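You operate a simulated robot arm through the tools that you are given. There is no shell and no other tool. Be economical: measure what you need, move in short steps, check, and stop when the job is done.

Carry out the task below with a simulated two-armed robot. There is one attempt and no reset: what you move stays moved.

## Task
Take the white plug cup and put it on top of the brown box. Then take the orange plug cup and put it on the bridge card. Then take the magnet with the green grip and leave it on the door end of the long desk. Then take the purple pouch on the top of the pine table and put it away on the table corner by the speaker. Then take the set-up card on the top of the pine table and put it away on the top of the side desk. Then shut the top drawer of the white chest. Then take the gold loose screw on the top of the white chest and put it away on the top of the side desk. Then lift the lid of the padded box open. Keep to this order. Set down upright: white plug cup, orange plug cup.
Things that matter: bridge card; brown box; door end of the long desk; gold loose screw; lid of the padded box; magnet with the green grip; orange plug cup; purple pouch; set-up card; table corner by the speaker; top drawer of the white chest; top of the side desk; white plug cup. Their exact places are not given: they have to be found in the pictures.

The check looks at the end state, three seconds after you hand in, the way a careful person would. Anything else that was tipped, shoved, dropped, spilled or broken makes it a failure. A push-on lid holds only when it is set on centred and level and pressed home; a screw cap is set on level and turned clockwise until tight.

## Robot
Two 6-joint arms with two-finger grippers on one trunk, on a base that drives. Base frame: it is fixed to the floor where the robot stands at the start and does not move with it; the origin is under the middle of the robot, x ahead of it, y to its left, z up; the surface under the hand at the start is at about z = 740. Readings come in mm, rad, newtons and seconds.
The left shoulder is at the start at [70, 176, 1078], the right one opposite. With the tool pointing down near the work surface each hand reaches from about 460 to 800 mm from the robot's upright axis, wherever it stands, measured 20 degrees to its own side. Places, roughly: bridge card [-1250, 500, 750]; brown box (15x7x8 cm) [-1700, 600, 800]; door end of the long desk [2800, 1100, 700]; gold loose screw (2x2x3 cm) [-300, -3800, 800]; lid of the padded box [600, 2200, 800]; magnet with the green grip [750, 0, 750]; orange plug cup (7x6x13 cm) [500, -100, 800]; purple pouch (15x7x5 cm) [900, 200, 800]; set-up card [750, 500, 750]; table corner by the speaker (16x44 cm) [-1860, 580, 740]; top drawer of the white chest [-500, -3600, 700]; top of the side desk [200, 2100, 700]; white plug cup (7x6x13 cm) [500, 100, 800]. Payload 2.45 kg a hand.
Tool frame (each hand has its own): the origin (TCP) lies between the finger pads and is the grasp point; the fingertips stand 26 mm ahead of it; z points along the fingers, y is the line along which they close. Largest opening 96 mm; the body of the gripper starts 69 mm behind the TCP.
Orientation is told as [roll, pitch, yaw] about the base's x, y, z axes, in that order, counted from this pose: with the fingers straight down and closing along the base's y, the tool's x points along the base's -x, its y along +y and its z along -z.

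## Interface
- The arms move only by the tool step_arm. It takes "left_motion", "right_motion" or both (then of equal length, played together; a hand with none holds still); each is a list of rows, each a list of 6 numbers: the shift along the base's x, y, z in mm, then the turn, a rotation vector about the base's x, y, z in rad. In form: [[dx, dy, dz, wx, wy, wz], ...]. A call has 1 to 8 rows; each row shifts and turns the commanded pose from where the row before left it. "left_claw" and "right_claw" are, for a hand that has rows, the gripper command, from -1 (fully open) to 1 (shut), values between in proportion, set as the call begins (left out, the last holds). Each row takes 0.2 s and may step no farther than 50 mm and 0.15 rad from the row before; otherwise, or with a gripper value out of range, the whole call is refused. A pose out of reach is approached as far as the arm can. The call stops where the force on the tool passes 40 N (or 10 N more than at its start, if that is more) or the arm is blocked; 0.2 s more then pass. The fingers move at their own pace and stop on an object; they squeeze with about 35 N. The grip force told is the motor's: it shows also when the fingers shut on nothing. Time passes only in rows, and 0.2 s behind the last, so rows that do not move let the fingers close. The reply holds the time, the measured pose of the TCP, the force on the tool along the base axes, the opening and the grip force, in the units named above and with some noise, with the torque about the TCP (base axes, N m) and any sound that the robot's microphone picked up.
- Cameras (640 x 400 px; columns grow to the right, rows downward): "scene" is now at [129.1, 23.4, 1384.1]; the picture's right is [0.29, -0.96, 0.00], its down [-0.68, -0.21, -0.71] and it looks along [0.67, 0.21, -0.71] (base axes); focal length 252 px, centre (320, 200). "left" rides on the left gripper at [82, -3, -98] in its tool frame; the picture's right is [0.04, 1.00, 0.00], its down [-0.73, 0.03, -0.68] and it looks along [-0.68, 0.03, 0.73] (tool axes); focal length 256 px, centre (320, 200). "right" rides on the right gripper at [82, 3, -98] in its tool frame; the picture's right is [-0.04, 1.00, 0.00], its down [-0.73, -0.03, -0.68] and it looks along [-0.68, -0.03, 0.73] (tool axes); focal length 256 px, centre (320, 200).
- snapshot(camera): a new picture of that camera. No time passes.
- raise_lower(by): slides the trunk up (or, below 0, down) by that many mm; the arms and the scene camera ride with it, the base frame stays. It gives what a move gives, with no picture.
- roll_base(legs): drives the robot by 1 to 6 legs, each [ahead, left, turn to the left] in mm, mm and rad, along the robot's own axes; the way and the turn of a leg run together, so that a leg with both is an arc; at most 1500 mm and 3.142 rad a leg. The arms and the cameras ride along, it lands a little off, and it stops where it bumps. It gives what a move gives.
- pan_tilt(pan, tilt): turns the head with the scene camera to pan (to the left, within 1.501 rad either way) and tilt (down, from -0.506 to 1.204), counted from straight ahead of the robot. It gives what a move gives.
- locate(camera, pixels): for up to 12 pixels [column, row] of the newest picture of that camera ("zoom" is the newest enlarged one), the place [x, y, z] in the base frame of the surface seen there, good to about 2 mm. No time passes.
- enlarge(camera, box): a new picture of the part [left, top, right, bottom] of that camera's present view, enlarged. No time passes.
- job_done(): hands the job in; it is judged then, once.

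Keep the steps short. Do not move on a guess: measure, check each grasp and each placing, and mend mistakes. In all there are 138 turns and 172 pictures (those below and enlarged ones count). Leave the grippers open and the arms clear of the work at the hand-in unless told otherwise, and finish with a single line.

The tools are called after "Request:" by a JSON object that holds its "op" and its "data". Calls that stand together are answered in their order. step_arm: Moves the arms, as the interface text tells. Its arguments: {"type":"object","properties":{"left_motion":{"type":"array","items":{"type":"array","items":{"type":"number"}}},"left_claw":{"type":"number"},"right_motion":{"type":"array","items":{"type":"array","items":{"type":"number"}}},"right_claw":{"type":"number"}},"required":[]} The other tools are called the same way: raise_lower (by) slides the trunk up or down; roll_base (legs) drives the base; pan_tilt (pan, tilt) turns the head that bears the scene camera; snapshot (camera) takes a picture; locate (camera, pixels) gives the place of the surface under pixels of a picture; enlarge (camera, box) takes an enlarged picture of a part of a camera's view; job_done () hands the job in.

At the start:

```text
time: 0.0
left_tcp_pos: [410.8, 311.6, 1019.5]
left_tcp_rot: [-0.001, 0.001, 0.001]
left_contact_force: [-0.5, 0.4, 0.1]
left_torque: [-0.01, -0.02, 0.05]
left_width: 96.0
left_grasp_force: 0.0
right_tcp_pos: [624.3, -179.5, 976.3]
right_tcp_rot: [0.0, -0.002, 0.001]
right_contact_force: [-0.4, -0.5, -0.5]
right_torque: [0.0, -0.01, -0.02]
right_width: 96.1
right_grasp_force: 0.1
trunk travel left (down, up): [-563.0, 277.0]
robot x, y, heading: [-3.9, 2.1, 0.001]
head pan, tilt: [0.297, 0.787]
```

scene: 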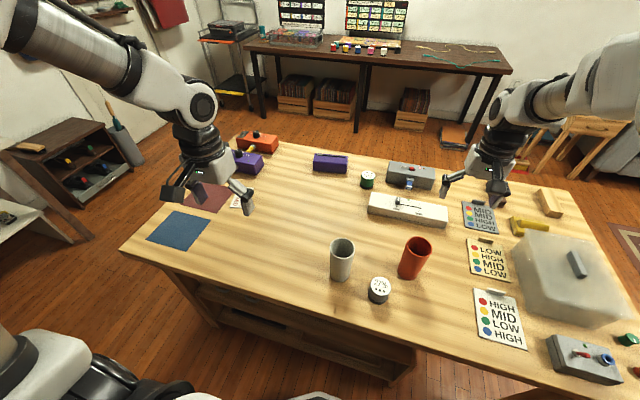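
right: 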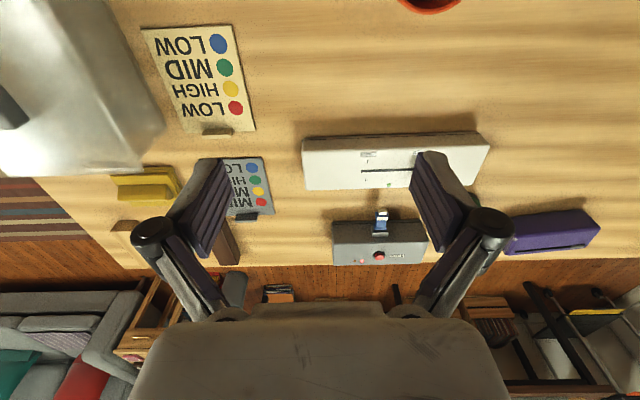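
left: 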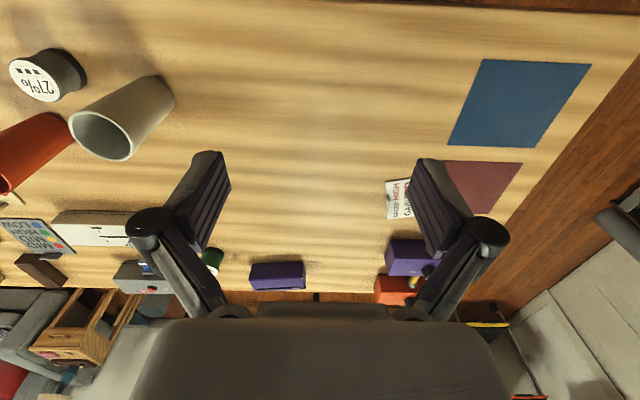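

I see the white cup at about (342,260), the orange one at (415,258), and the cards, pouches and boxes on the table. First I measure them and take a closer look.

Request:
{"op": "locate", "data": {"camera": "scene", "pixels": [[342, 268], [341, 243], [412, 268], [418, 243], [240, 202], [330, 163], [330, 157], [250, 162], [410, 184], [180, 230], [205, 197], [367, 178]]}}

Request:
{"op": "enlarge", "data": {"camera": "scene", "box": [140, 120, 400, 300]}}

Request:
{"op": "enlarge", "data": {"camera": "scene", "box": [360, 150, 640, 390]}}

```text
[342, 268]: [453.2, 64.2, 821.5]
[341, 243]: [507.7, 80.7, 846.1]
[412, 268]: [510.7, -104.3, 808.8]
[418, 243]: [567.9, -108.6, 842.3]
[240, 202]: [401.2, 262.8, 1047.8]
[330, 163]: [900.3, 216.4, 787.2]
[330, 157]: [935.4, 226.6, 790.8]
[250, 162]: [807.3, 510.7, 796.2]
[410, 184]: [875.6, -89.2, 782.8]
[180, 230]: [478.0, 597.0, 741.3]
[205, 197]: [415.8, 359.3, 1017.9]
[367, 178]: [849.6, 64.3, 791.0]
```

```text
2.22 times, centred on (270, 210) of scene
```

zoom: 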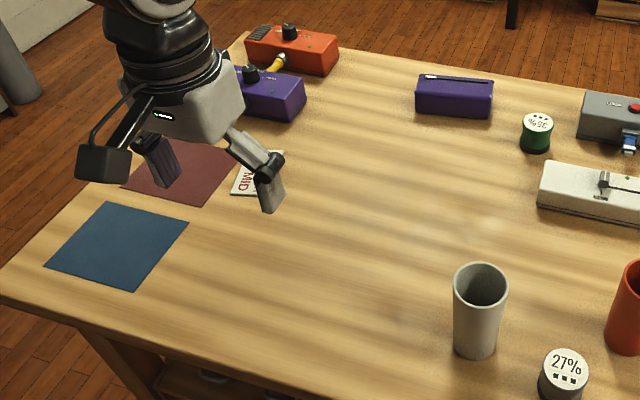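

```text
1.67 times, centred on (500, 270) of scene
```

zoom: 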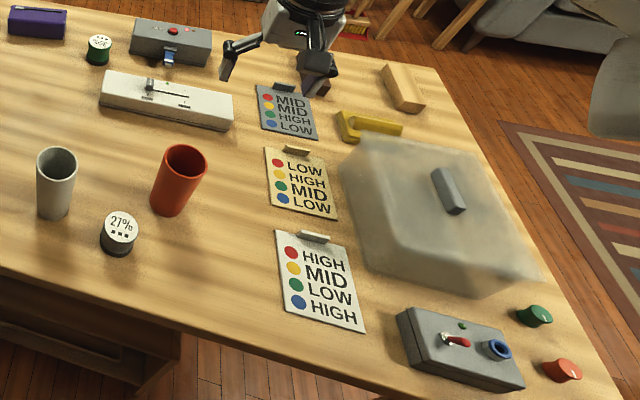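

I zoom in on the middle of the table to find the magnet with the green grip, and look at the cup rims.

Request:
{"op": "enlarge", "data": {"camera": "scene", "box": [340, 150, 460, 230]}}

Request:
{"op": "enlarge", "data": {"camera": "right", "box": [220, 100, 620, 290]}}

Request:
{"op": "enlarge", "data": {"camera": "scene", "box": [300, 225, 450, 325]}}

Request:
{"op": "pan_tilt", "data": {"pan": 1.5, "tilt": 0.4}}

Request:
{"op": "snapshot", "data": {"camera": "scene"}}

```text
5.00 times, centred on (400, 190) of scene
```

zoom: 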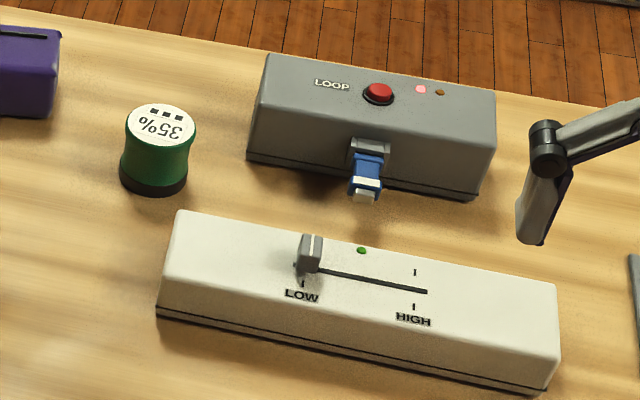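

```text
1.60 times, centred on (420, 195) of right
```

zoom: 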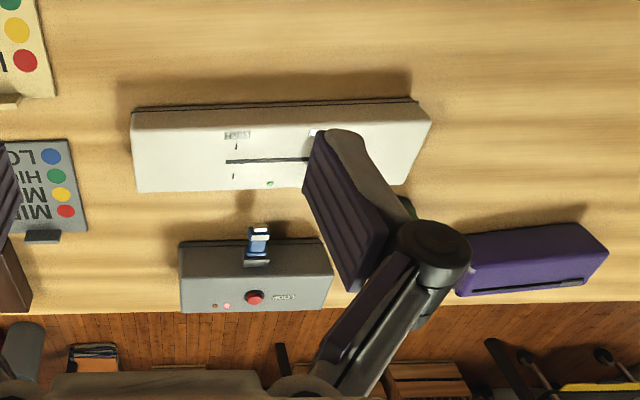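

```text
4.00 times, centred on (375, 275) of scene
```

zoom: 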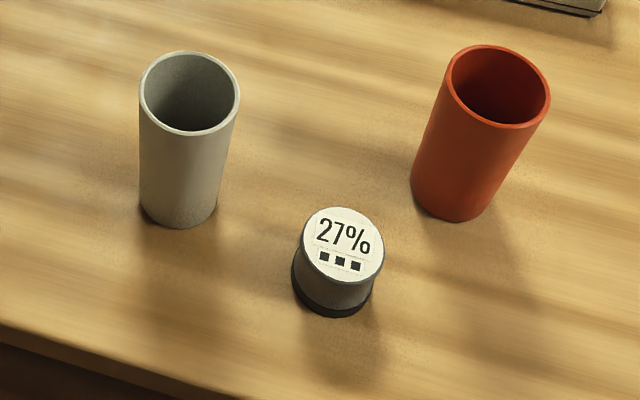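

```text
time: 1.4
left_tcp_pos: [411.3, 311.3, 1020.0]
left_tcp_rot: [0.0, 0.002, 0.0]
left_contact_force: [0.2, 0.1, 0.7]
left_torque: [0.01, -0.01, -0.02]
left_width: 96.1
left_grasp_force: 0.1
right_tcp_pos: [625.2, -181.4, 976.5]
right_tcp_rot: [-0.001, 0.001, 0.001]
right_contact_force: [0.3, 1.0, 0.9]
right_torque: [0.03, 0.01, -0.03]
right_width: 95.8
right_grasp_force: 0.0
trunk travel left (down, up): [-563.0, 277.0]
robot x, y, heading: [-6.4, 1.6, 0.0]
head pan, tilt: [1.499, 0.4]
```

```text
163 pictures are left
```

scene: 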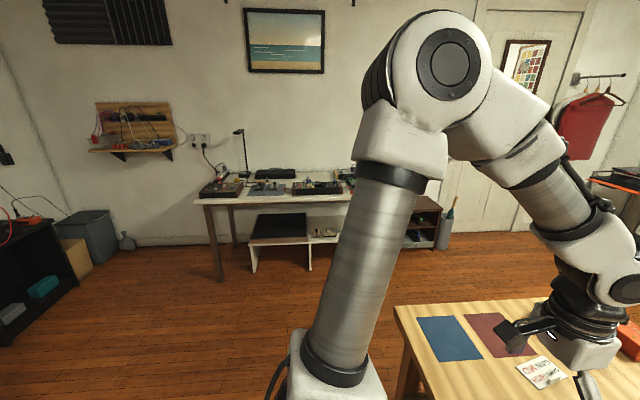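

The 35 % green item with a black foot may be the magnet. I measure the cup rims in the last enlarged picture and then look behind the robot.

Request:
{"op": "locate", "data": {"camera": "zoom", "pixels": [[142, 95], [237, 92], [188, 132], [190, 54], [178, 215], [449, 80], [547, 100], [496, 126], [500, 48], [450, 212], [343, 240], [340, 310]]}}

Request:
{"op": "roll_base", "data": {"legs": [[-250, 0, 0]]}}

Request:
{"op": "pan_tilt", "data": {"pan": 0.0, "tilt": 0.6}}

Request:
{"op": "snapshot", "data": {"camera": "scene"}}

```text
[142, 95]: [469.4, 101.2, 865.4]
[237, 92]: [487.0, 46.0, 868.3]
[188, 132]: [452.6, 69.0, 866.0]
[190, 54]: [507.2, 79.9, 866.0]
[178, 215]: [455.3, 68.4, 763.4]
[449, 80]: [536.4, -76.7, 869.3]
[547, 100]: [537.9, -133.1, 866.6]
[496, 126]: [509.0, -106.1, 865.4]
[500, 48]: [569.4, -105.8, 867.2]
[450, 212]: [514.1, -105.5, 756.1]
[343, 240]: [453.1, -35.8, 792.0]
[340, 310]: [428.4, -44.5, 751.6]
```

```text
time: 3.2
left_tcp_pos: [160.2, 313.7, 1019.0]
left_tcp_rot: [0.0, 0.001, 0.001]
left_contact_force: [-0.2, -0.2, 0.0]
left_torque: [0.03, 0.0, 0.05]
left_width: 96.2
left_grasp_force: 0.0
right_tcp_pos: [376.1, -180.0, 976.2]
right_tcp_rot: [0.001, -0.001, 0.001]
right_contact_force: [-0.1, 0.0, 0.3]
right_torque: [0.0, -0.01, 0.0]
right_width: 96.0
right_grasp_force: 0.0
trunk travel left (down, up): [-563.0, 277.0]
robot x, y, heading: [-248.6, -2.9, -0.0]
head pan, tilt: [1.499, 0.4]
```

```text
time: 4.8
left_tcp_pos: [160.5, 312.0, 1020.3]
left_tcp_rot: [-0.001, -0.001, 0.0]
left_contact_force: [-0.2, -0.1, 0.2]
left_torque: [-0.01, -0.02, -0.04]
left_width: 96.1
left_grasp_force: 0.1
right_tcp_pos: [375.4, -178.1, 976.6]
right_tcp_rot: [0.0, 0.001, 0.001]
right_contact_force: [0.4, 0.2, -0.2]
right_torque: [-0.02, 0.03, 0.02]
right_width: 96.3
right_grasp_force: 0.0
trunk travel left (down, up): [-563.0, 277.0]
robot x, y, heading: [-249.1, 0.7, -0.002]
head pan, tilt: [0.0, 0.6]
```

```text
162 pictures are left
```

scene: 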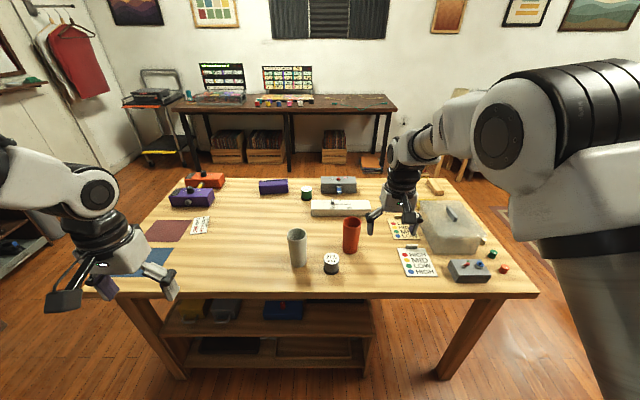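

White cup: centre about (480, 74), rim z 866, diameter about 56. I drive so the left hand can reach it comfortably, then move the left hand above it.

Request:
{"op": "roll_base", "data": {"legs": [[165, -131, 0]]}}

Request:
{"op": "step_arm", "data": {"left_motion": [[40, -26, -10, 0, 0, 0], [40, -27, -10, 0, 0, 0], [40, -27, -10, 0, 0, 0], [35, -26, -10, 0, 0, 0], [0, 0, 0, 0, 0, 0]], "left_claw": -1}}

Request:
{"op": "snapshot", "data": {"camera": "left"}}

```text
time: 6.5
left_tcp_pos: [329.4, 177.7, 1019.3]
left_tcp_rot: [0.0, 0.0, -0.002]
left_contact_force: [0.0, 0.6, 0.2]
left_torque: [0.01, 0.01, 0.0]
left_width: 95.8
left_grasp_force: 0.2
right_tcp_pos: [543.7, -315.3, 976.0]
right_tcp_rot: [-0.001, 0.001, -0.001]
right_contact_force: [0.2, -0.8, 1.0]
right_torque: [-0.01, 0.02, 0.01]
right_width: 96.0
right_grasp_force: 0.1
trunk travel left (down, up): [-563.0, 277.0]
robot x, y, heading: [-81.8, -135.2, 0.0]
head pan, tilt: [0.0, 0.6]
```

```text
time: 7.7
left_tcp_pos: [483.5, 73.9, 980.3]
left_tcp_rot: [-0.003, -0.002, -0.001]
left_contact_force: [-0.5, 0.5, 0.3]
left_torque: [0.03, -0.03, -0.01]
left_width: 95.8
left_grasp_force: 0.1
right_tcp_pos: [541.9, -313.7, 977.9]
right_tcp_rot: [0.001, -0.002, 0.001]
right_contact_force: [0.7, 0.5, 0.7]
right_torque: [0.01, -0.02, 0.0]
right_width: 96.1
right_grasp_force: 0.0
trunk travel left (down, up): [-563.0, 277.0]
robot x, y, heading: [-82.7, -132.5, -0.0]
head pan, tilt: [0.0, 0.6]
```

```text
161 pictures are left
```

left: 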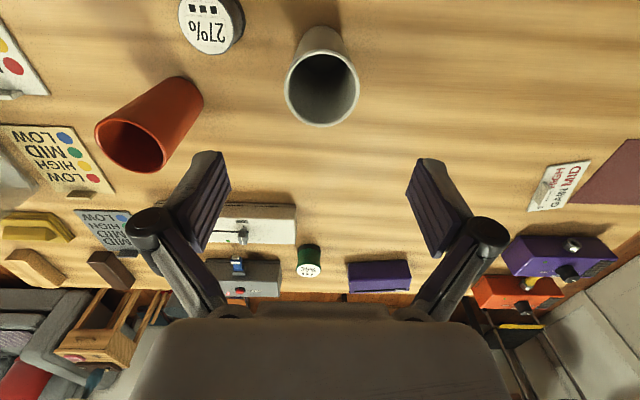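

The cup is centred between the fingers. I lower to z 828 and close.

Request:
{"op": "step_arm", "data": {"left_motion": [[-1, 0, -40, 0, 0, 0], [-1, 0, -40, 0, 0, 0], [-1, 0, -40, 0, 0, 0], [0, 0, -32, 0, 0, 0]]}}

Request:
{"op": "step_arm", "data": {"left_motion": [[0, 0, 0, 0, 0, 0], [0, 0, 0, 0, 0, 0], [0, 0, 0, 0, 0, 0]], "left_claw": 1}}

Request:
{"op": "step_arm", "data": {"left_motion": [[0, 0, 30, 0, 0, 0], [0, 0, 40, 0, 0, 0], [0, 0, 40, 0, 0, 0], [0, 0, 40, 0, 0, 0], [0, 0, 30, 0, 0, 0]]}}

Request:
{"op": "snapshot", "data": {"camera": "left"}}

```text
time: 8.7
left_tcp_pos: [481.7, 72.3, 827.7]
left_tcp_rot: [0.0, -0.001, 0.0]
left_contact_force: [-0.7, -0.2, -0.5]
left_torque: [0.01, 0.0, 0.01]
left_width: 95.9
left_grasp_force: 0.1
right_tcp_pos: [543.8, -314.2, 976.0]
right_tcp_rot: [0.0, 0.002, 0.001]
right_contact_force: [0.9, -0.1, 0.3]
right_torque: [-0.01, -0.01, -0.01]
right_width: 96.2
right_grasp_force: 0.1
trunk travel left (down, up): [-563.0, 277.0]
robot x, y, heading: [-82.1, -135.6, 0.003]
head pan, tilt: [0.0, 0.6]
```

```text
time: 9.5
left_tcp_pos: [480.8, 72.2, 827.6]
left_tcp_rot: [0.001, -0.003, -0.001]
left_contact_force: [0.2, 0.5, 6.3]
left_torque: [-0.02, -0.04, 0.02]
left_width: 57.8
left_grasp_force: 34.8
right_tcp_pos: [542.2, -315.4, 975.4]
right_tcp_rot: [0.0, 0.001, 0.002]
right_contact_force: [-0.3, -0.2, -0.3]
right_torque: [-0.03, -0.01, -0.02]
right_width: 96.1
right_grasp_force: 0.1
trunk travel left (down, up): [-563.0, 277.0]
robot x, y, heading: [-81.8, -133.5, 0.004]
head pan, tilt: [0.0, 0.6]
```

```text
time: 10.7
left_tcp_pos: [482.5, 71.8, 1009.0]
left_tcp_rot: [0.0, -0.001, 0.0]
left_contact_force: [0.5, 0.7, -1.1]
left_torque: [-0.02, 0.05, -0.04]
left_width: 57.7
left_grasp_force: 35.0
right_tcp_pos: [543.2, -315.3, 976.6]
right_tcp_rot: [0.0, -0.002, 0.0]
right_contact_force: [0.9, 0.8, 0.1]
right_torque: [0.04, 0.0, 0.0]
right_width: 95.9
right_grasp_force: 0.1
trunk travel left (down, up): [-563.0, 277.0]
robot x, y, heading: [-79.8, -134.9, 0.002]
head pan, tilt: [0.0, 0.6]
```

```text
160 pictures are left
```

left: 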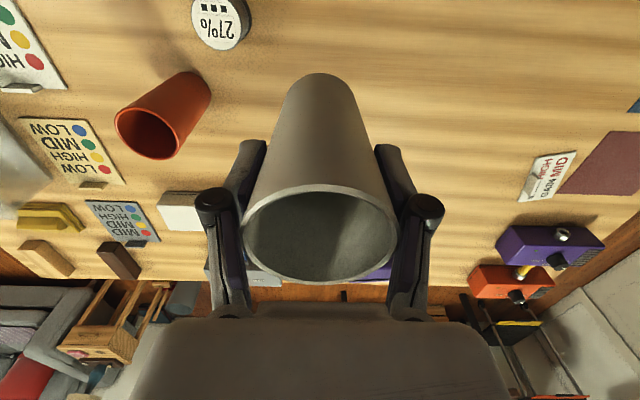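

The cup is held (57.7 mm, 35 N). I back up, turn around and look at the far table.

Request:
{"op": "roll_base", "data": {"legs": [[-300, 0, 0], [0, 0, 1.57], [0, 0, 1.3]]}}

Request:
{"op": "snapshot", "data": {"camera": "scene"}}

```text
time: 19.8
left_tcp_pos: [-977.8, -198.2, 1007.9]
left_tcp_rot: [-0.001, 0.0, 2.893]
left_contact_force: [-0.1, 0.6, -0.5]
left_torque: [0.0, 0.01, -0.02]
left_width: 57.8
left_grasp_force: 34.7
right_tcp_pos: [-942.8, 192.4, 975.9]
right_tcp_rot: [-0.001, 0.001, 2.897]
right_contact_force: [-0.2, -0.3, 0.6]
right_torque: [0.01, -0.04, 0.02]
right_width: 95.7
right_grasp_force: 0.0
trunk travel left (down, up): [-563.0, 277.0]
robot x, y, heading: [-378.3, -139.3, 2.901]
head pan, tilt: [0.0, 0.6]
```

```text
159 pictures are left
```

scene: 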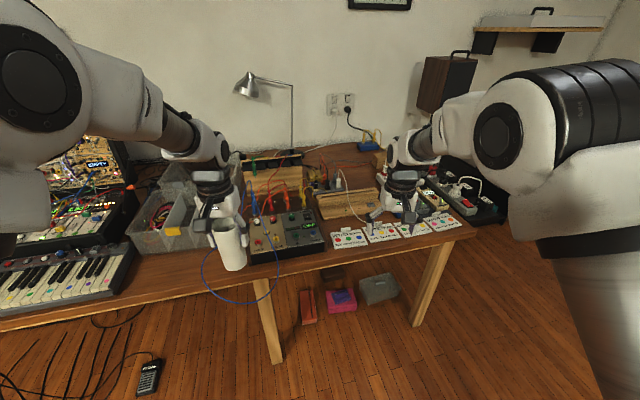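

I see the table with a speaker at the right, cards at the near edge and a cluttered middle. I zoom on the right part.

Request:
{"op": "enlarge", "data": {"camera": "scene", "box": [300, 60, 520, 250]}}

Request:
{"op": "enlarge", "data": {"camera": "scene", "box": [320, 170, 480, 260]}}

Request:
{"op": "locate", "data": {"camera": "scene", "pixels": [[345, 205], [350, 238], [382, 232], [412, 228], [443, 222], [375, 165], [440, 90], [460, 235], [300, 230], [355, 150], [480, 200], [478, 215]]}}

```text
2.11 times, centred on (410, 155) of scene
```

zoom: 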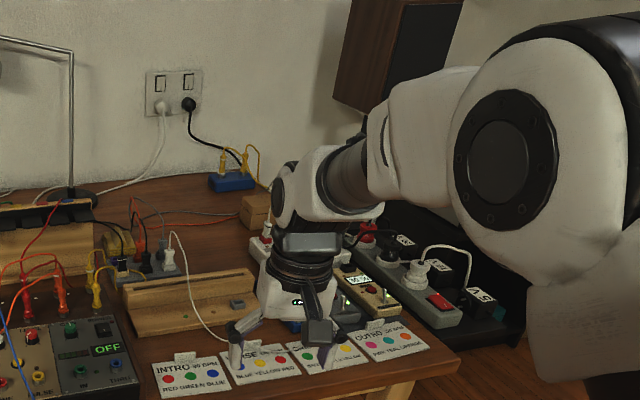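

```text
4.00 times, centred on (400, 215) of scene
```

zoom: 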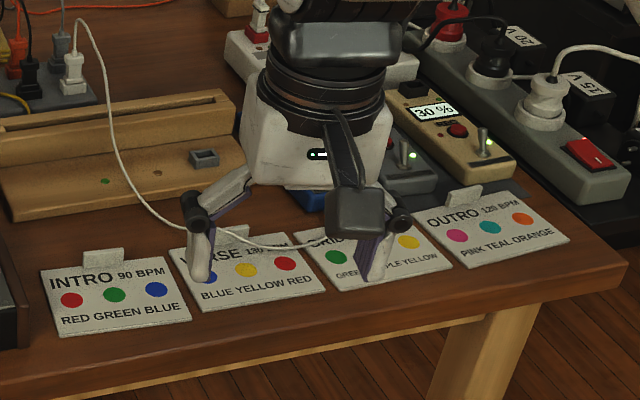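

```text
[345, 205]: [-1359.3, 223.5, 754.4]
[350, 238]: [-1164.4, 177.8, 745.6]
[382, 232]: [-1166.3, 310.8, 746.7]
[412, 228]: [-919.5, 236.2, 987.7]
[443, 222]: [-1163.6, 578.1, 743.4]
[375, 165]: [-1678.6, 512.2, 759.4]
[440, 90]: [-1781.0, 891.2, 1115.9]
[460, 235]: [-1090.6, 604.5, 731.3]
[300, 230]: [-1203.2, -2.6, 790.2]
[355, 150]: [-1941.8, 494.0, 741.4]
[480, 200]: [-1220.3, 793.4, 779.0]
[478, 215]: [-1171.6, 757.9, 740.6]
```

The right hand hides the bridge card. I pull the right hand back and up, then look again with the head turned right.

Request:
{"op": "step_arm", "data": {"right_motion": [[40, 15, 20, 0, 0, 0], [40, 15, 20, 0, 0, 0], [40, 15, 20, 0, 0, 0], [40, 15, 20, 0, 0, 0], [40, 15, 20, 0, 0, 0], [40, 15, 20, 0, 0, 0]]}}

Request:
{"op": "roll_base", "data": {"legs": [[250, -400, 0]]}}

Request:
{"op": "pan_tilt", "data": {"pan": -0.1, "tilt": 0.6}}

Request:
{"op": "snapshot", "data": {"camera": "scene"}}

```text
time: 21.2
left_tcp_pos: [-976.8, -197.7, 1007.9]
left_tcp_rot: [0.001, 0.002, 2.897]
left_contact_force: [-0.3, 0.0, -1.2]
left_torque: [-0.02, -0.01, -0.03]
left_width: 57.7
left_grasp_force: 35.2
right_tcp_pos: [-732.2, 285.9, 1079.1]
right_tcp_rot: [0.001, 0.002, 2.898]
right_contact_force: [0.5, -0.5, 0.2]
right_torque: [-0.03, -0.02, -0.05]
right_width: 95.8
right_grasp_force: 0.0
right hand out of reach, approached as far as the arm can: row 6
trunk travel left (down, up): [-563.0, 277.0]
robot x, y, heading: [-380.0, -135.0, 2.895]
head pan, tilt: [0.0, 0.6]
```

```text
time: 24.0
left_tcp_pos: [-1119.1, 243.6, 1008.1]
left_tcp_rot: [0.001, 0.0, 2.904]
left_contact_force: [-0.2, 0.0, 0.0]
left_torque: [0.0, -0.01, 0.0]
left_width: 57.5
left_grasp_force: 34.8
right_tcp_pos: [-879.6, 728.4, 1079.9]
right_tcp_rot: [0.0, 0.001, 2.904]
right_contact_force: [-0.7, -0.3, 0.3]
right_torque: [0.02, 0.03, -0.03]
right_width: 95.9
right_grasp_force: 0.1
trunk travel left (down, up): [-563.0, 277.0]
robot x, y, heading: [-522.0, 312.9, 2.905]
head pan, tilt: [0.0, 0.6]
```

```text
time: 24.7
left_tcp_pos: [-1120.7, 241.8, 1008.3]
left_tcp_rot: [0.0, -0.002, 2.903]
left_contact_force: [-0.8, -0.1, -0.6]
left_torque: [-0.04, -0.02, 0.03]
left_width: 57.7
left_grasp_force: 35.4
right_tcp_pos: [-879.1, 729.2, 1080.4]
right_tcp_rot: [0.0, 0.001, 2.905]
right_contact_force: [0.5, 0.0, 0.0]
right_torque: [0.03, -0.01, 0.01]
right_width: 96.0
right_grasp_force: 0.1
trunk travel left (down, up): [-563.0, 277.0]
robot x, y, heading: [-524.3, 310.3, 2.903]
head pan, tilt: [-0.099, 0.6]
```

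```text
156 pictures are left
```

scene: 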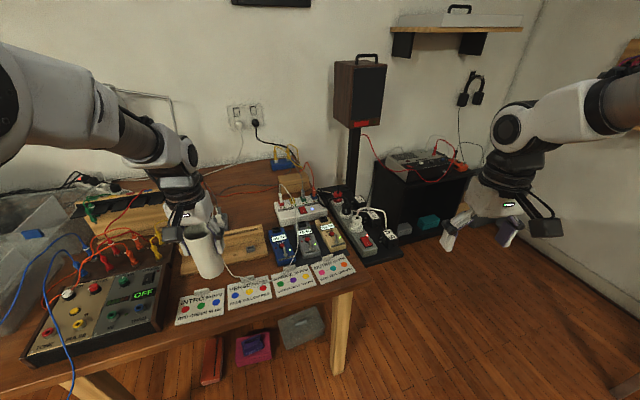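

Clear view now. I zoom in on the right half of the table and the speaker corner.

Request:
{"op": "enlarge", "data": {"camera": "scene", "box": [220, 130, 420, 255]}}

Request:
{"op": "locate", "data": {"camera": "zoom", "pixels": [[205, 175], [245, 160], [265, 145], [220, 90], [180, 150], [190, 210], [290, 130], [420, 340], [440, 260], [560, 320], [100, 380], [240, 480]]}}

Request:
{"op": "locate", "data": {"camera": "scene", "pixels": [[290, 282], [270, 290], [318, 276], [281, 270], [300, 298], [292, 185], [292, 178], [350, 205], [365, 245], [340, 310], [300, 165], [330, 185]]}}

```text
3.20 times, centred on (320, 192) of scene
```

zoom: 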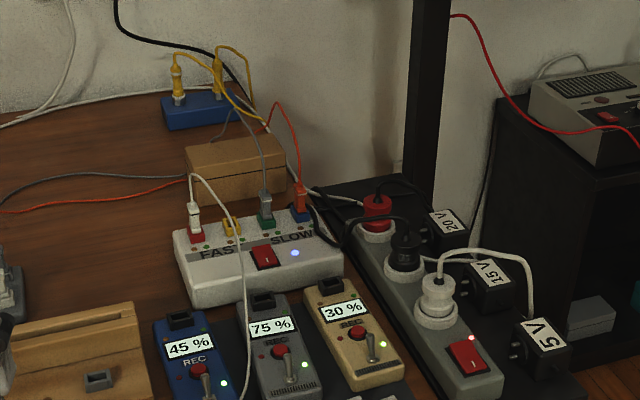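

```text
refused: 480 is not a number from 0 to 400
```

```text
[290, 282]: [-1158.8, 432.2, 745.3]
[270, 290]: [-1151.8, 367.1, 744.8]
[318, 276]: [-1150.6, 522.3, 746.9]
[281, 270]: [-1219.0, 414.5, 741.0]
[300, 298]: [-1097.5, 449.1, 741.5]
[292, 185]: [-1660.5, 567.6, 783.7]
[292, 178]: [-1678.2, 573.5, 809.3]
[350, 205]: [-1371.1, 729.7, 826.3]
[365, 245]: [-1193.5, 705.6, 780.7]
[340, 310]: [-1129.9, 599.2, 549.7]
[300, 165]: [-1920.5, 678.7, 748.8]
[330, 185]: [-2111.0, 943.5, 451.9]
```

The brown box sits behind the FAST/SLOW unit, with leads arching near it. I measure the box's corners and the leads.

Request:
{"op": "enlarge", "data": {"camera": "scene", "box": [265, 150, 325, 200]}}

Request:
{"op": "locate", "data": {"camera": "zoom", "pixels": [[145, 185], [280, 205], [240, 190], [200, 180]]}}

```text
8.00 times, centred on (295, 175) of scene
```

zoom: 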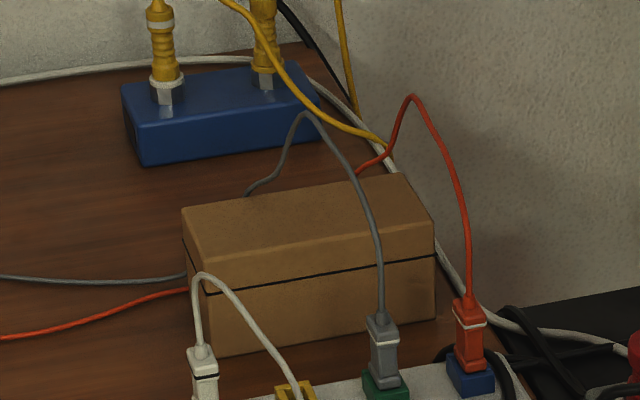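

```text
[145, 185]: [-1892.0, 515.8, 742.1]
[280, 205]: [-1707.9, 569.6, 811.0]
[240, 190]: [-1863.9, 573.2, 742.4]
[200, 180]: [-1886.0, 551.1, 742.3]
```

Request:
{"op": "locate", "data": {"camera": "zoom", "pixels": [[378, 250], [362, 195], [340, 150], [308, 115], [283, 150], [252, 190], [413, 98], [450, 180], [380, 162], [300, 240], [190, 215], [432, 222]]}}

Request:
{"op": "locate", "data": {"camera": "zoom", "pixels": [[395, 176], [192, 240], [230, 198], [430, 318], [220, 350], [310, 55], [340, 115], [205, 275], [470, 260], [240, 320], [200, 110], [310, 222]]}}

```text
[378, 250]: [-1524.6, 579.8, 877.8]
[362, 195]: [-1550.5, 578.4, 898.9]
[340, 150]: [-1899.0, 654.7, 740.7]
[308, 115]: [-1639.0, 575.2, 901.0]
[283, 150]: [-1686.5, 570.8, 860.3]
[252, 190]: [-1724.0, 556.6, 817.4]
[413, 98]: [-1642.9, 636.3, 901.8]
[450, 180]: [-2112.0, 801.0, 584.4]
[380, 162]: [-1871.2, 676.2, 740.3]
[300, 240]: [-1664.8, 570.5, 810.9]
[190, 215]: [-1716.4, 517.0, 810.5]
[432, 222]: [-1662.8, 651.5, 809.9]
```

```text
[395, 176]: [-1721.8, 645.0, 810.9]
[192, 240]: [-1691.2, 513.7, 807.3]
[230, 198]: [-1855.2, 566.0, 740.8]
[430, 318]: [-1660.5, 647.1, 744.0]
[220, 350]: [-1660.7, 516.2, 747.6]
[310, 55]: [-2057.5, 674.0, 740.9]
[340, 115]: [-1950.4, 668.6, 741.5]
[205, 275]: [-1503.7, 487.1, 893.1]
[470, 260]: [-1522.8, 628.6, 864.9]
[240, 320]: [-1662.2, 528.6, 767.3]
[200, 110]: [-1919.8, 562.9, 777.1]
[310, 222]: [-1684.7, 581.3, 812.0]
```

The box top is at z 811 with leads passing over it at y≈575 and y≈636; the free part is y 515–570. The box is deep in the table, so I check whether access is better from the right end. I drive right and look.

Request:
{"op": "roll_base", "data": {"legs": [[0, -900, 0.3]]}}

Request:
{"op": "pan_tilt", "data": {"pan": 0.3, "tilt": 0.5}}

Request:
{"op": "snapshot", "data": {"camera": "scene"}}

```text
time: 29.5
left_tcp_pos: [-990.9, 982.6, 1008.9]
left_tcp_rot: [-0.001, -0.002, -3.089]
left_contact_force: [0.6, 0.1, -0.7]
left_torque: [0.02, 0.02, 0.02]
left_width: 57.9
left_grasp_force: 34.6
right_tcp_pos: [-899.0, 1516.6, 1080.2]
right_tcp_rot: [0.001, 0.003, -3.089]
right_contact_force: [0.0, -0.2, -0.1]
right_torque: [-0.03, 0.03, 0.0]
right_width: 96.2
right_grasp_force: 0.1
trunk travel left (down, up): [-563.0, 277.0]
robot x, y, heading: [-440.6, 1217.5, -3.087]
head pan, tilt: [-0.099, 0.6]
```

```text
time: 30.4
left_tcp_pos: [-991.5, 982.1, 1008.6]
left_tcp_rot: [0.0, 0.0, -3.089]
left_contact_force: [0.0, 0.8, -0.8]
left_torque: [-0.04, 0.02, 0.01]
left_width: 57.8
left_grasp_force: 35.0
right_tcp_pos: [-897.9, 1516.2, 1080.6]
right_tcp_rot: [0.0, 0.002, -3.09]
right_contact_force: [0.3, -1.2, -0.5]
right_torque: [0.0, -0.03, 0.0]
right_width: 96.1
right_grasp_force: 0.0
trunk travel left (down, up): [-563.0, 277.0]
robot x, y, heading: [-440.1, 1216.6, -3.088]
head pan, tilt: [0.3, 0.499]
```

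```text
153 pictures are left
```

scene: 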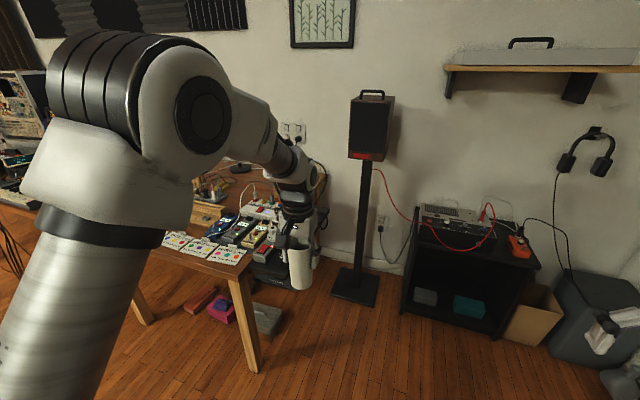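

I measure the speaker stand, shelf and the black stand next to the table.

Request:
{"op": "locate", "data": {"camera": "scene", "pixels": [[355, 297], [335, 285], [375, 290], [365, 200], [410, 300], [415, 225], [255, 290], [265, 265], [320, 245], [325, 215], [255, 365], [440, 235]]}}

Request:
{"op": "enlarge", "data": {"camera": "scene", "box": [150, 160, 400, 320]}}

```text
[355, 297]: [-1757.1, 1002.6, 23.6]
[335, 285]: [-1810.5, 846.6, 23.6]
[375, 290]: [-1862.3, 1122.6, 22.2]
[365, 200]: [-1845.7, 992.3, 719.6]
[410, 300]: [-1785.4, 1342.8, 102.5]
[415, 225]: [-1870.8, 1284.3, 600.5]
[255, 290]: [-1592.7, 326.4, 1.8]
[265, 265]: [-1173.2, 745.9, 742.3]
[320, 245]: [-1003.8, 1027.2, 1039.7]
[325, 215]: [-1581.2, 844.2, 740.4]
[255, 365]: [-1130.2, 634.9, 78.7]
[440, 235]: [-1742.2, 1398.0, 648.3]
```

```text
2.50 times, centred on (275, 240) of scene
```

zoom: 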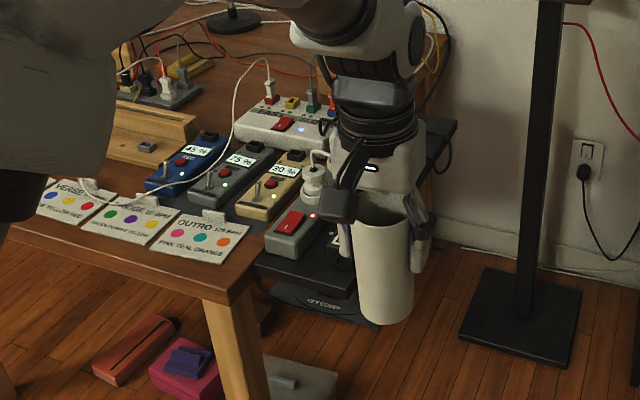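

The box is reachable only from the right end of the table, and there the right hand is the safe one. I will go back to the pine table, set the white cup down and re-take it with the right hand.

Request:
{"op": "roll_base", "data": {"legs": [[0, 0, 1.55], [0, 0, 1.54], [0, -1092, 0], [326, 0, 0]]}}

Request:
{"op": "pan_tilt", "data": {"pan": 0.2, "tilt": 0.8}}

Request:
{"op": "snapshot", "data": {"camera": "scene"}}

```text
time: 45.3
left_tcp_pos: [456.0, 316.6, 1008.4]
left_tcp_rot: [-0.001, -0.002, -0.009]
left_contact_force: [0.4, -0.2, -1.5]
left_torque: [0.01, -0.01, 0.03]
left_width: 57.5
left_grasp_force: 34.9
right_tcp_pos: [330.9, -210.1, 1080.6]
right_tcp_rot: [-0.001, 0.003, -0.008]
right_contact_force: [0.1, 0.2, 0.3]
right_torque: [-0.02, 0.02, 0.01]
right_width: 96.0
right_grasp_force: 0.0
trunk travel left (down, up): [-563.0, 277.0]
robot x, y, heading: [-111.3, 117.0, -0.009]
head pan, tilt: [0.3, 0.499]
```

```text
time: 46.1
left_tcp_pos: [456.0, 318.0, 1008.9]
left_tcp_rot: [0.001, -0.001, -0.008]
left_contact_force: [-0.2, 0.1, 0.8]
left_torque: [-0.02, -0.01, -0.03]
left_width: 57.5
left_grasp_force: 34.7
right_tcp_pos: [330.4, -210.4, 1080.3]
right_tcp_rot: [0.002, 0.002, -0.009]
right_contact_force: [-0.8, -0.4, 0.1]
right_torque: [0.01, 0.04, 0.01]
right_width: 95.9
right_grasp_force: 0.0
trunk travel left (down, up): [-563.0, 277.0]
robot x, y, heading: [-107.8, 116.0, -0.009]
head pan, tilt: [0.201, 0.799]
```

```text
151 pictures are left
```

scene: 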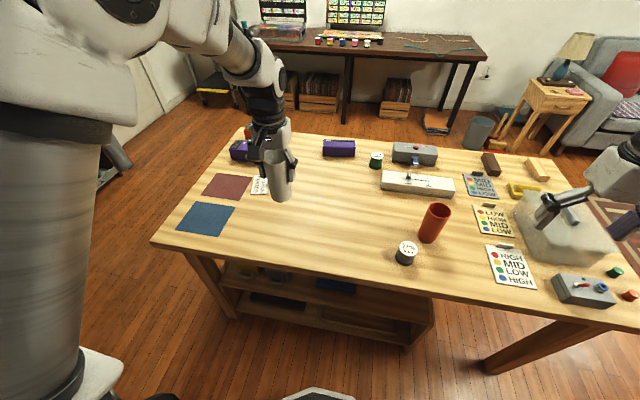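

The table at (456, 317) is bare wood. I lower the cup by 179 mm and release.

Request:
{"op": "step_arm", "data": {"left_motion": [[0, 0, -45, 0, 0, 0], [0, 0, -45, 0, 0, 0], [0, 0, -45, 0, 0, 0], [0, 0, -30, 0, 0, 0], [0, 0, -14, 0, 0, 0], [0, 0, 0, 0, 0, 0]]}}

Request:
{"op": "step_arm", "data": {"left_motion": [[0, 0, 0, 0, 0, 0], [0, 0, 0, 0, 0, 0], [0, 0, 30, 0, 0, 0], [0, 0, 45, 0, 0, 0], [0, 0, 45, 0, 0, 0], [0, 0, 45, 0, 0, 0], [-20, 0, 30, 0, 0, 0]], "left_claw": -1}}

Request:
{"op": "snapshot", "data": {"camera": "scene"}}

```text
time: 47.5
left_tcp_pos: [453.7, 317.5, 828.6]
left_tcp_rot: [-0.002, -0.001, -0.008]
left_contact_force: [0.0, -0.4, 0.2]
left_torque: [-0.05, 0.0, 0.0]
left_width: 57.6
left_grasp_force: 34.8
right_tcp_pos: [331.2, -209.8, 1079.8]
right_tcp_rot: [0.0, 0.001, -0.008]
right_contact_force: [0.2, 0.6, 0.0]
right_torque: [-0.02, 0.0, 0.0]
right_width: 95.8
right_grasp_force: 0.0
trunk travel left (down, up): [-563.0, 277.0]
robot x, y, heading: [-111.1, 115.0, -0.007]
head pan, tilt: [0.201, 0.799]
```

```text
time: 49.1
left_tcp_pos: [433.4, 315.9, 1024.8]
left_tcp_rot: [0.0, -0.002, -0.008]
left_contact_force: [-0.5, -0.7, 0.3]
left_torque: [0.02, -0.02, 0.02]
left_width: 95.9
left_grasp_force: 0.0
right_tcp_pos: [328.6, -210.6, 1081.0]
right_tcp_rot: [-0.001, -0.001, -0.008]
right_contact_force: [-0.5, 0.2, -0.1]
right_torque: [-0.03, -0.02, 0.01]
right_width: 95.8
right_grasp_force: 0.1
trunk travel left (down, up): [-563.0, 277.0]
robot x, y, heading: [-110.5, 117.6, -0.016]
head pan, tilt: [0.201, 0.799]
```

```text
150 pictures are left
```

scene: 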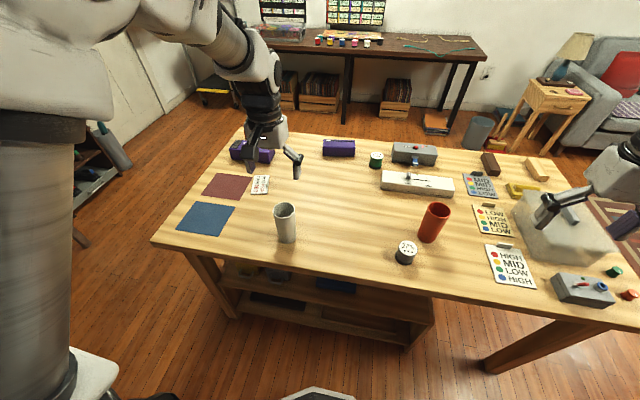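

The white cup stands upright. I drive left and bring the right hand above it.

Request:
{"op": "roll_base", "data": {"legs": [[0, 420, 0.01]]}}

Request:
{"op": "enlarge", "data": {"camera": "scene", "box": [300, 150, 480, 290]}}

```text
time: 51.7
left_tcp_pos: [435.4, 741.6, 1021.9]
left_tcp_rot: [0.0, 0.0, 0.0]
left_contact_force: [0.2, -0.3, -0.5]
left_torque: [-0.02, 0.01, 0.01]
left_width: 96.4
left_grasp_force: 0.0
right_tcp_pos: [335.3, 214.7, 1081.1]
right_tcp_rot: [0.0, 0.001, -0.003]
right_contact_force: [-0.5, 0.4, -0.4]
right_torque: [-0.04, 0.01, -0.01]
right_width: 95.9
right_grasp_force: 0.0
trunk travel left (down, up): [-563.0, 277.0]
robot x, y, heading: [-107.6, 539.2, -0.004]
head pan, tilt: [0.201, 0.799]
```

```text
2.86 times, centred on (390, 220) of scene
```

zoom: 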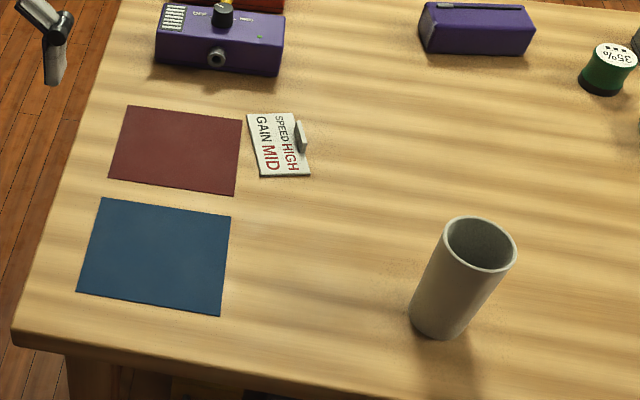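

I measure the cup rim and the set-up card's tab.

Request:
{"op": "locate", "data": {"camera": "zoom", "pixels": [[446, 240], [514, 256], [478, 268], [484, 219], [297, 122], [303, 150], [300, 136], [275, 150], [440, 30], [530, 30], [480, 12], [608, 60]]}}

Request:
{"op": "step_arm", "data": {"right_motion": [[30, 25, -25, 0, 0, 0], [30, 25, -25, 0, 0, 0], [30, 25, -25, 0, 0, 0], [29, 27, -25, 0, 0, 0], [0, 0, 0, 0, 0, 0]], "right_claw": -1}}

Request:
{"op": "snapshot", "data": {"camera": "right"}}

```text
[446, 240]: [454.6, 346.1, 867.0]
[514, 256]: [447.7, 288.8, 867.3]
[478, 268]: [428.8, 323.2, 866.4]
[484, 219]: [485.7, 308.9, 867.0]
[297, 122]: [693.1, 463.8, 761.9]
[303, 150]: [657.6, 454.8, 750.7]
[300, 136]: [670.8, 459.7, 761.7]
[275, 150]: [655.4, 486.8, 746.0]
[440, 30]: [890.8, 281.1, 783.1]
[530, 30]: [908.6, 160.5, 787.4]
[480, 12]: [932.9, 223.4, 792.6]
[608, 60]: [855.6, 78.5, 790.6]
```

```text
time: 52.9
left_tcp_pos: [433.9, 742.0, 1024.0]
left_tcp_rot: [-0.001, -0.003, -0.001]
left_contact_force: [-0.6, 0.6, -0.3]
left_torque: [0.01, -0.01, 0.03]
left_width: 95.9
left_grasp_force: 0.2
right_tcp_pos: [454.1, 317.5, 980.4]
right_tcp_rot: [0.0, 0.002, -0.002]
right_contact_force: [-0.3, -0.4, 0.2]
right_torque: [0.03, -0.01, 0.01]
right_width: 96.0
right_grasp_force: 0.0
trunk travel left (down, up): [-563.0, 277.0]
robot x, y, heading: [-107.2, 535.1, -0.004]
head pan, tilt: [0.201, 0.799]
```

```text
148 pictures are left
```

right: 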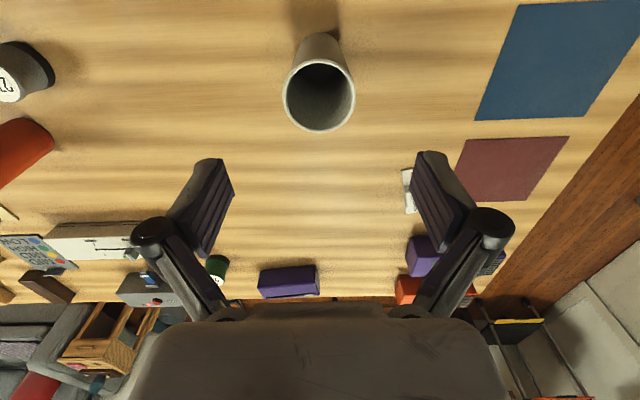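

Aligned. Lower, grip, lift.

Request:
{"op": "step_arm", "data": {"right_motion": [[0, 0, -40, 0, 0, 0], [0, 0, -40, 0, 0, 0], [0, 0, -40, 0, 0, 0], [0, 0, -32, 0, 0, 0]]}}

Request:
{"op": "step_arm", "data": {"right_motion": [[0, 0, 0, 0, 0, 0], [0, 0, 0, 0, 0, 0], [0, 0, 0, 0, 0, 0]], "right_claw": 1}}

Request:
{"op": "step_arm", "data": {"right_motion": [[0, 0, 30, 0, 0, 0], [0, 0, 40, 0, 0, 0], [0, 0, 40, 0, 0, 0], [0, 0, 40, 0, 0, 0], [0, 0, 40, 0, 0, 0], [0, 0, 30, 0, 0, 0]]}}

Request:
{"op": "roll_base", "data": {"legs": [[-300, 0, 0], [0, 0, -1.571]]}}

Request:
{"op": "pan_tilt", "data": {"pan": -1.2, "tilt": 0.5}}

Request:
{"op": "snapshot", "data": {"camera": "scene"}}

```text
time: 53.9
left_tcp_pos: [436.0, 741.5, 1023.3]
left_tcp_rot: [0.0, 0.002, -0.002]
left_contact_force: [0.0, -0.8, 0.1]
left_torque: [0.04, -0.02, 0.01]
left_width: 95.9
left_grasp_force: 0.1
right_tcp_pos: [456.8, 316.7, 826.4]
right_tcp_rot: [0.001, 0.001, -0.003]
right_contact_force: [0.7, -0.5, -0.1]
right_torque: [-0.03, 0.0, -0.01]
right_width: 95.8
right_grasp_force: 0.0
trunk travel left (down, up): [-563.0, 277.0]
robot x, y, heading: [-107.8, 539.7, -0.002]
head pan, tilt: [0.201, 0.799]
```

```text
time: 54.7
left_tcp_pos: [435.1, 743.1, 1022.4]
left_tcp_rot: [-0.001, 0.0, -0.002]
left_contact_force: [0.2, -0.4, 0.1]
left_torque: [0.04, 0.01, 0.03]
left_width: 95.9
left_grasp_force: 0.0
right_tcp_pos: [453.4, 316.6, 829.3]
right_tcp_rot: [0.0, 0.0, -0.001]
right_contact_force: [-0.8, -0.1, 5.4]
right_torque: [0.06, -0.03, 0.0]
right_width: 57.9
right_grasp_force: 34.9
trunk travel left (down, up): [-563.0, 277.0]
robot x, y, heading: [-105.6, 536.6, -0.006]
head pan, tilt: [0.201, 0.799]
```

```text
time: 56.1
left_tcp_pos: [435.6, 743.4, 1024.3]
left_tcp_rot: [0.0, 0.001, -0.002]
left_contact_force: [0.6, 0.3, -0.5]
left_torque: [-0.01, 0.03, 0.01]
left_width: 96.2
left_grasp_force: 0.1
right_tcp_pos: [453.7, 316.1, 1048.5]
right_tcp_rot: [0.0, 0.001, -0.002]
right_contact_force: [-0.9, -0.2, -1.1]
right_torque: [0.0, 0.02, -0.01]
right_width: 57.5
right_grasp_force: 35.2
trunk travel left (down, up): [-563.0, 277.0]
robot x, y, heading: [-104.7, 536.8, -0.002]
head pan, tilt: [0.201, 0.799]
```

```text
time: 61.9
left_tcp_pos: [-190.9, 4.4, 1022.9]
left_tcp_rot: [-0.001, 0.001, -1.536]
left_contact_force: [-0.2, -0.6, 0.4]
left_torque: [0.05, 0.02, 0.01]
left_width: 95.8
left_grasp_force: 0.0
right_tcp_pos: [-615.6, -31.5, 1048.9]
right_tcp_rot: [0.0, 0.002, -1.537]
right_contact_force: [-0.4, 0.7, -0.9]
right_torque: [0.02, 0.01, 0.0]
right_width: 57.8
right_grasp_force: 35.1
trunk travel left (down, up): [-563.0, 277.0]
robot x, y, heading: [-415.0, 537.1, -1.537]
head pan, tilt: [0.201, 0.799]
```

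```text
time: 63.4
left_tcp_pos: [-190.4, 2.1, 1023.4]
left_tcp_rot: [0.001, 0.0, -1.536]
left_contact_force: [0.0, -0.6, -0.6]
left_torque: [-0.01, -0.01, 0.0]
left_width: 95.9
left_grasp_force: 0.3
right_tcp_pos: [-615.2, -30.9, 1047.0]
right_tcp_rot: [-0.001, 0.002, -1.536]
right_contact_force: [0.5, 0.2, -0.4]
right_torque: [0.02, 0.02, -0.03]
right_width: 57.5
right_grasp_force: 35.0
trunk travel left (down, up): [-563.0, 277.0]
robot x, y, heading: [-413.6, 538.8, -1.535]
head pan, tilt: [-1.201, 0.499]
```

```text
147 pictures are left
```

scene: 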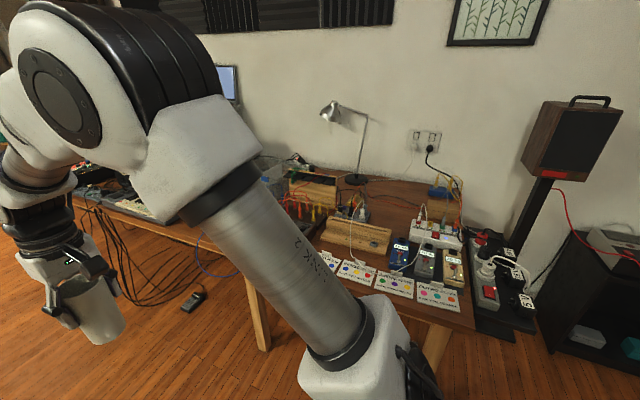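

I drive around to the right end of that table, facing it (heading −π/2), with the cup high.

Request:
{"op": "roll_base", "data": {"legs": [[-800, 0, 0], [0, -960, -0.034]]}}

Request:
{"op": "pan_tilt", "data": {"pan": -0.3, "tilt": 0.6}}

Request:
{"op": "snapshot", "data": {"camera": "scene"}}

```text
time: 72.3
left_tcp_pos: [-1188.5, 748.5, 1022.7]
left_tcp_rot: [0.001, 0.0, -1.54]
left_contact_force: [0.0, 0.0, -0.8]
left_torque: [-0.01, 0.02, 0.01]
left_width: 96.0
left_grasp_force: 0.0
right_tcp_pos: [-1612.8, 715.3, 1048.9]
right_tcp_rot: [0.0, 0.0, -1.54]
right_contact_force: [0.0, 0.4, -0.6]
right_torque: [-0.04, 0.02, -0.01]
right_width: 57.8
right_grasp_force: 35.2
trunk travel left (down, up): [-563.0, 277.0]
robot x, y, heading: [-1412.7, 1281.6, -1.54]
head pan, tilt: [-1.201, 0.499]
```

```text
time: 73.5
left_tcp_pos: [-1188.2, 748.6, 1023.1]
left_tcp_rot: [0.001, 0.0, -1.539]
left_contact_force: [-1.1, 0.0, 0.0]
left_torque: [-0.04, -0.01, 0.04]
left_width: 96.1
left_grasp_force: 0.1
right_tcp_pos: [-1613.2, 716.4, 1048.7]
right_tcp_rot: [-0.001, 0.001, -1.539]
right_contact_force: [-0.9, -0.7, -1.2]
right_torque: [-0.03, -0.02, -0.02]
right_width: 57.9
right_grasp_force: 35.3
trunk travel left (down, up): [-563.0, 277.0]
robot x, y, heading: [-1412.5, 1283.7, -1.536]
head pan, tilt: [-0.3, 0.6]
```

```text
146 pictures are left
```

scene: 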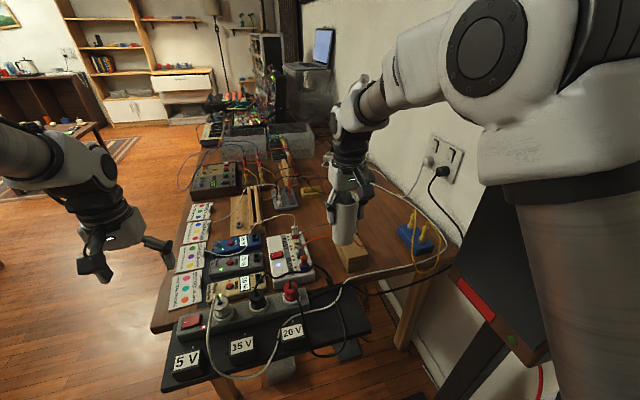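

The view is clear. I creep forward 95 mm and then bring the cup over the free end of the box.

Request:
{"op": "roll_base", "data": {"legs": [[95, 0, 0]]}}

Request:
{"op": "step_arm", "data": {"right_motion": [[-20, -22, 0, 0, 0, -0.0], [-20, -22, 0, 0, 0, 0], [-20, -22, 0, 0, 0, 0], [0, 0, 0, 0, 0, 0]]}}

Request:
{"op": "snapshot", "data": {"camera": "scene"}}

Request:
{"op": "snapshot", "data": {"camera": "right"}}

```text
time: 74.6
left_tcp_pos: [-1184.3, 655.6, 1023.5]
left_tcp_rot: [-0.002, 0.001, -1.539]
left_contact_force: [-0.6, 0.2, 0.4]
left_torque: [0.02, -0.04, 0.0]
left_width: 96.0
left_grasp_force: 0.1
right_tcp_pos: [-1610.1, 621.6, 1047.6]
right_tcp_rot: [0.001, 0.0, -1.538]
right_contact_force: [-0.7, 0.0, -0.5]
right_torque: [0.05, 0.0, 0.04]
right_width: 57.6
right_grasp_force: 34.7
trunk travel left (down, up): [-563.0, 277.0]
robot x, y, heading: [-1404.3, 1190.9, -1.539]
head pan, tilt: [-0.3, 0.6]
```

```text
time: 75.6
left_tcp_pos: [-1184.1, 656.8, 1023.8]
left_tcp_rot: [0.0, 0.0, -1.54]
left_contact_force: [0.4, 0.3, 0.5]
left_torque: [0.0, 0.02, 0.0]
left_width: 96.2
left_grasp_force: 0.0
right_tcp_pos: [-1668.8, 556.2, 1046.1]
right_tcp_rot: [0.0, 0.0, -1.539]
right_contact_force: [0.1, 0.0, -0.8]
right_torque: [0.02, 0.0, 0.02]
right_width: 57.9
right_grasp_force: 34.9
trunk travel left (down, up): [-563.0, 277.0]
robot x, y, heading: [-1405.5, 1192.3, -1.536]
head pan, tilt: [-0.3, 0.6]
```

```text
145 pictures are left
```

scene: 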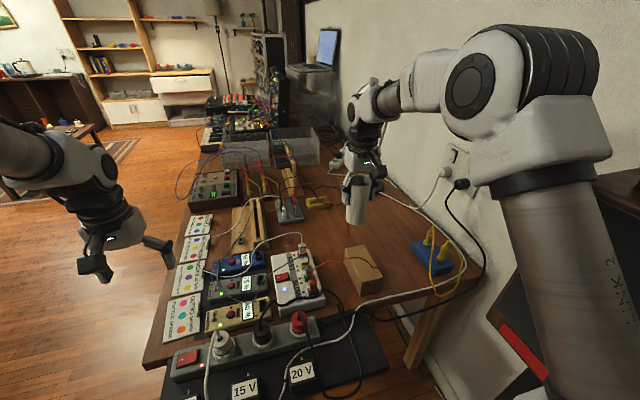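

```text
144 pictures are left
```

right: 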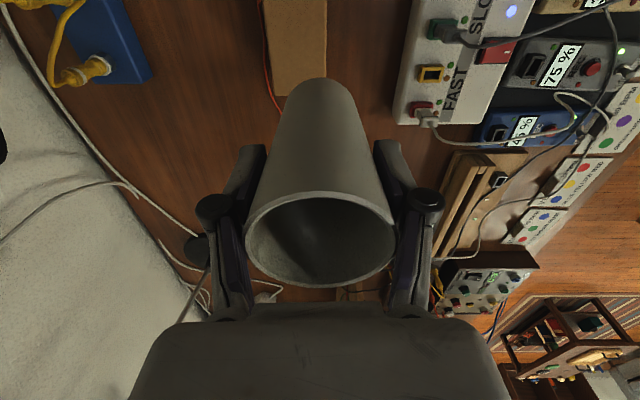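

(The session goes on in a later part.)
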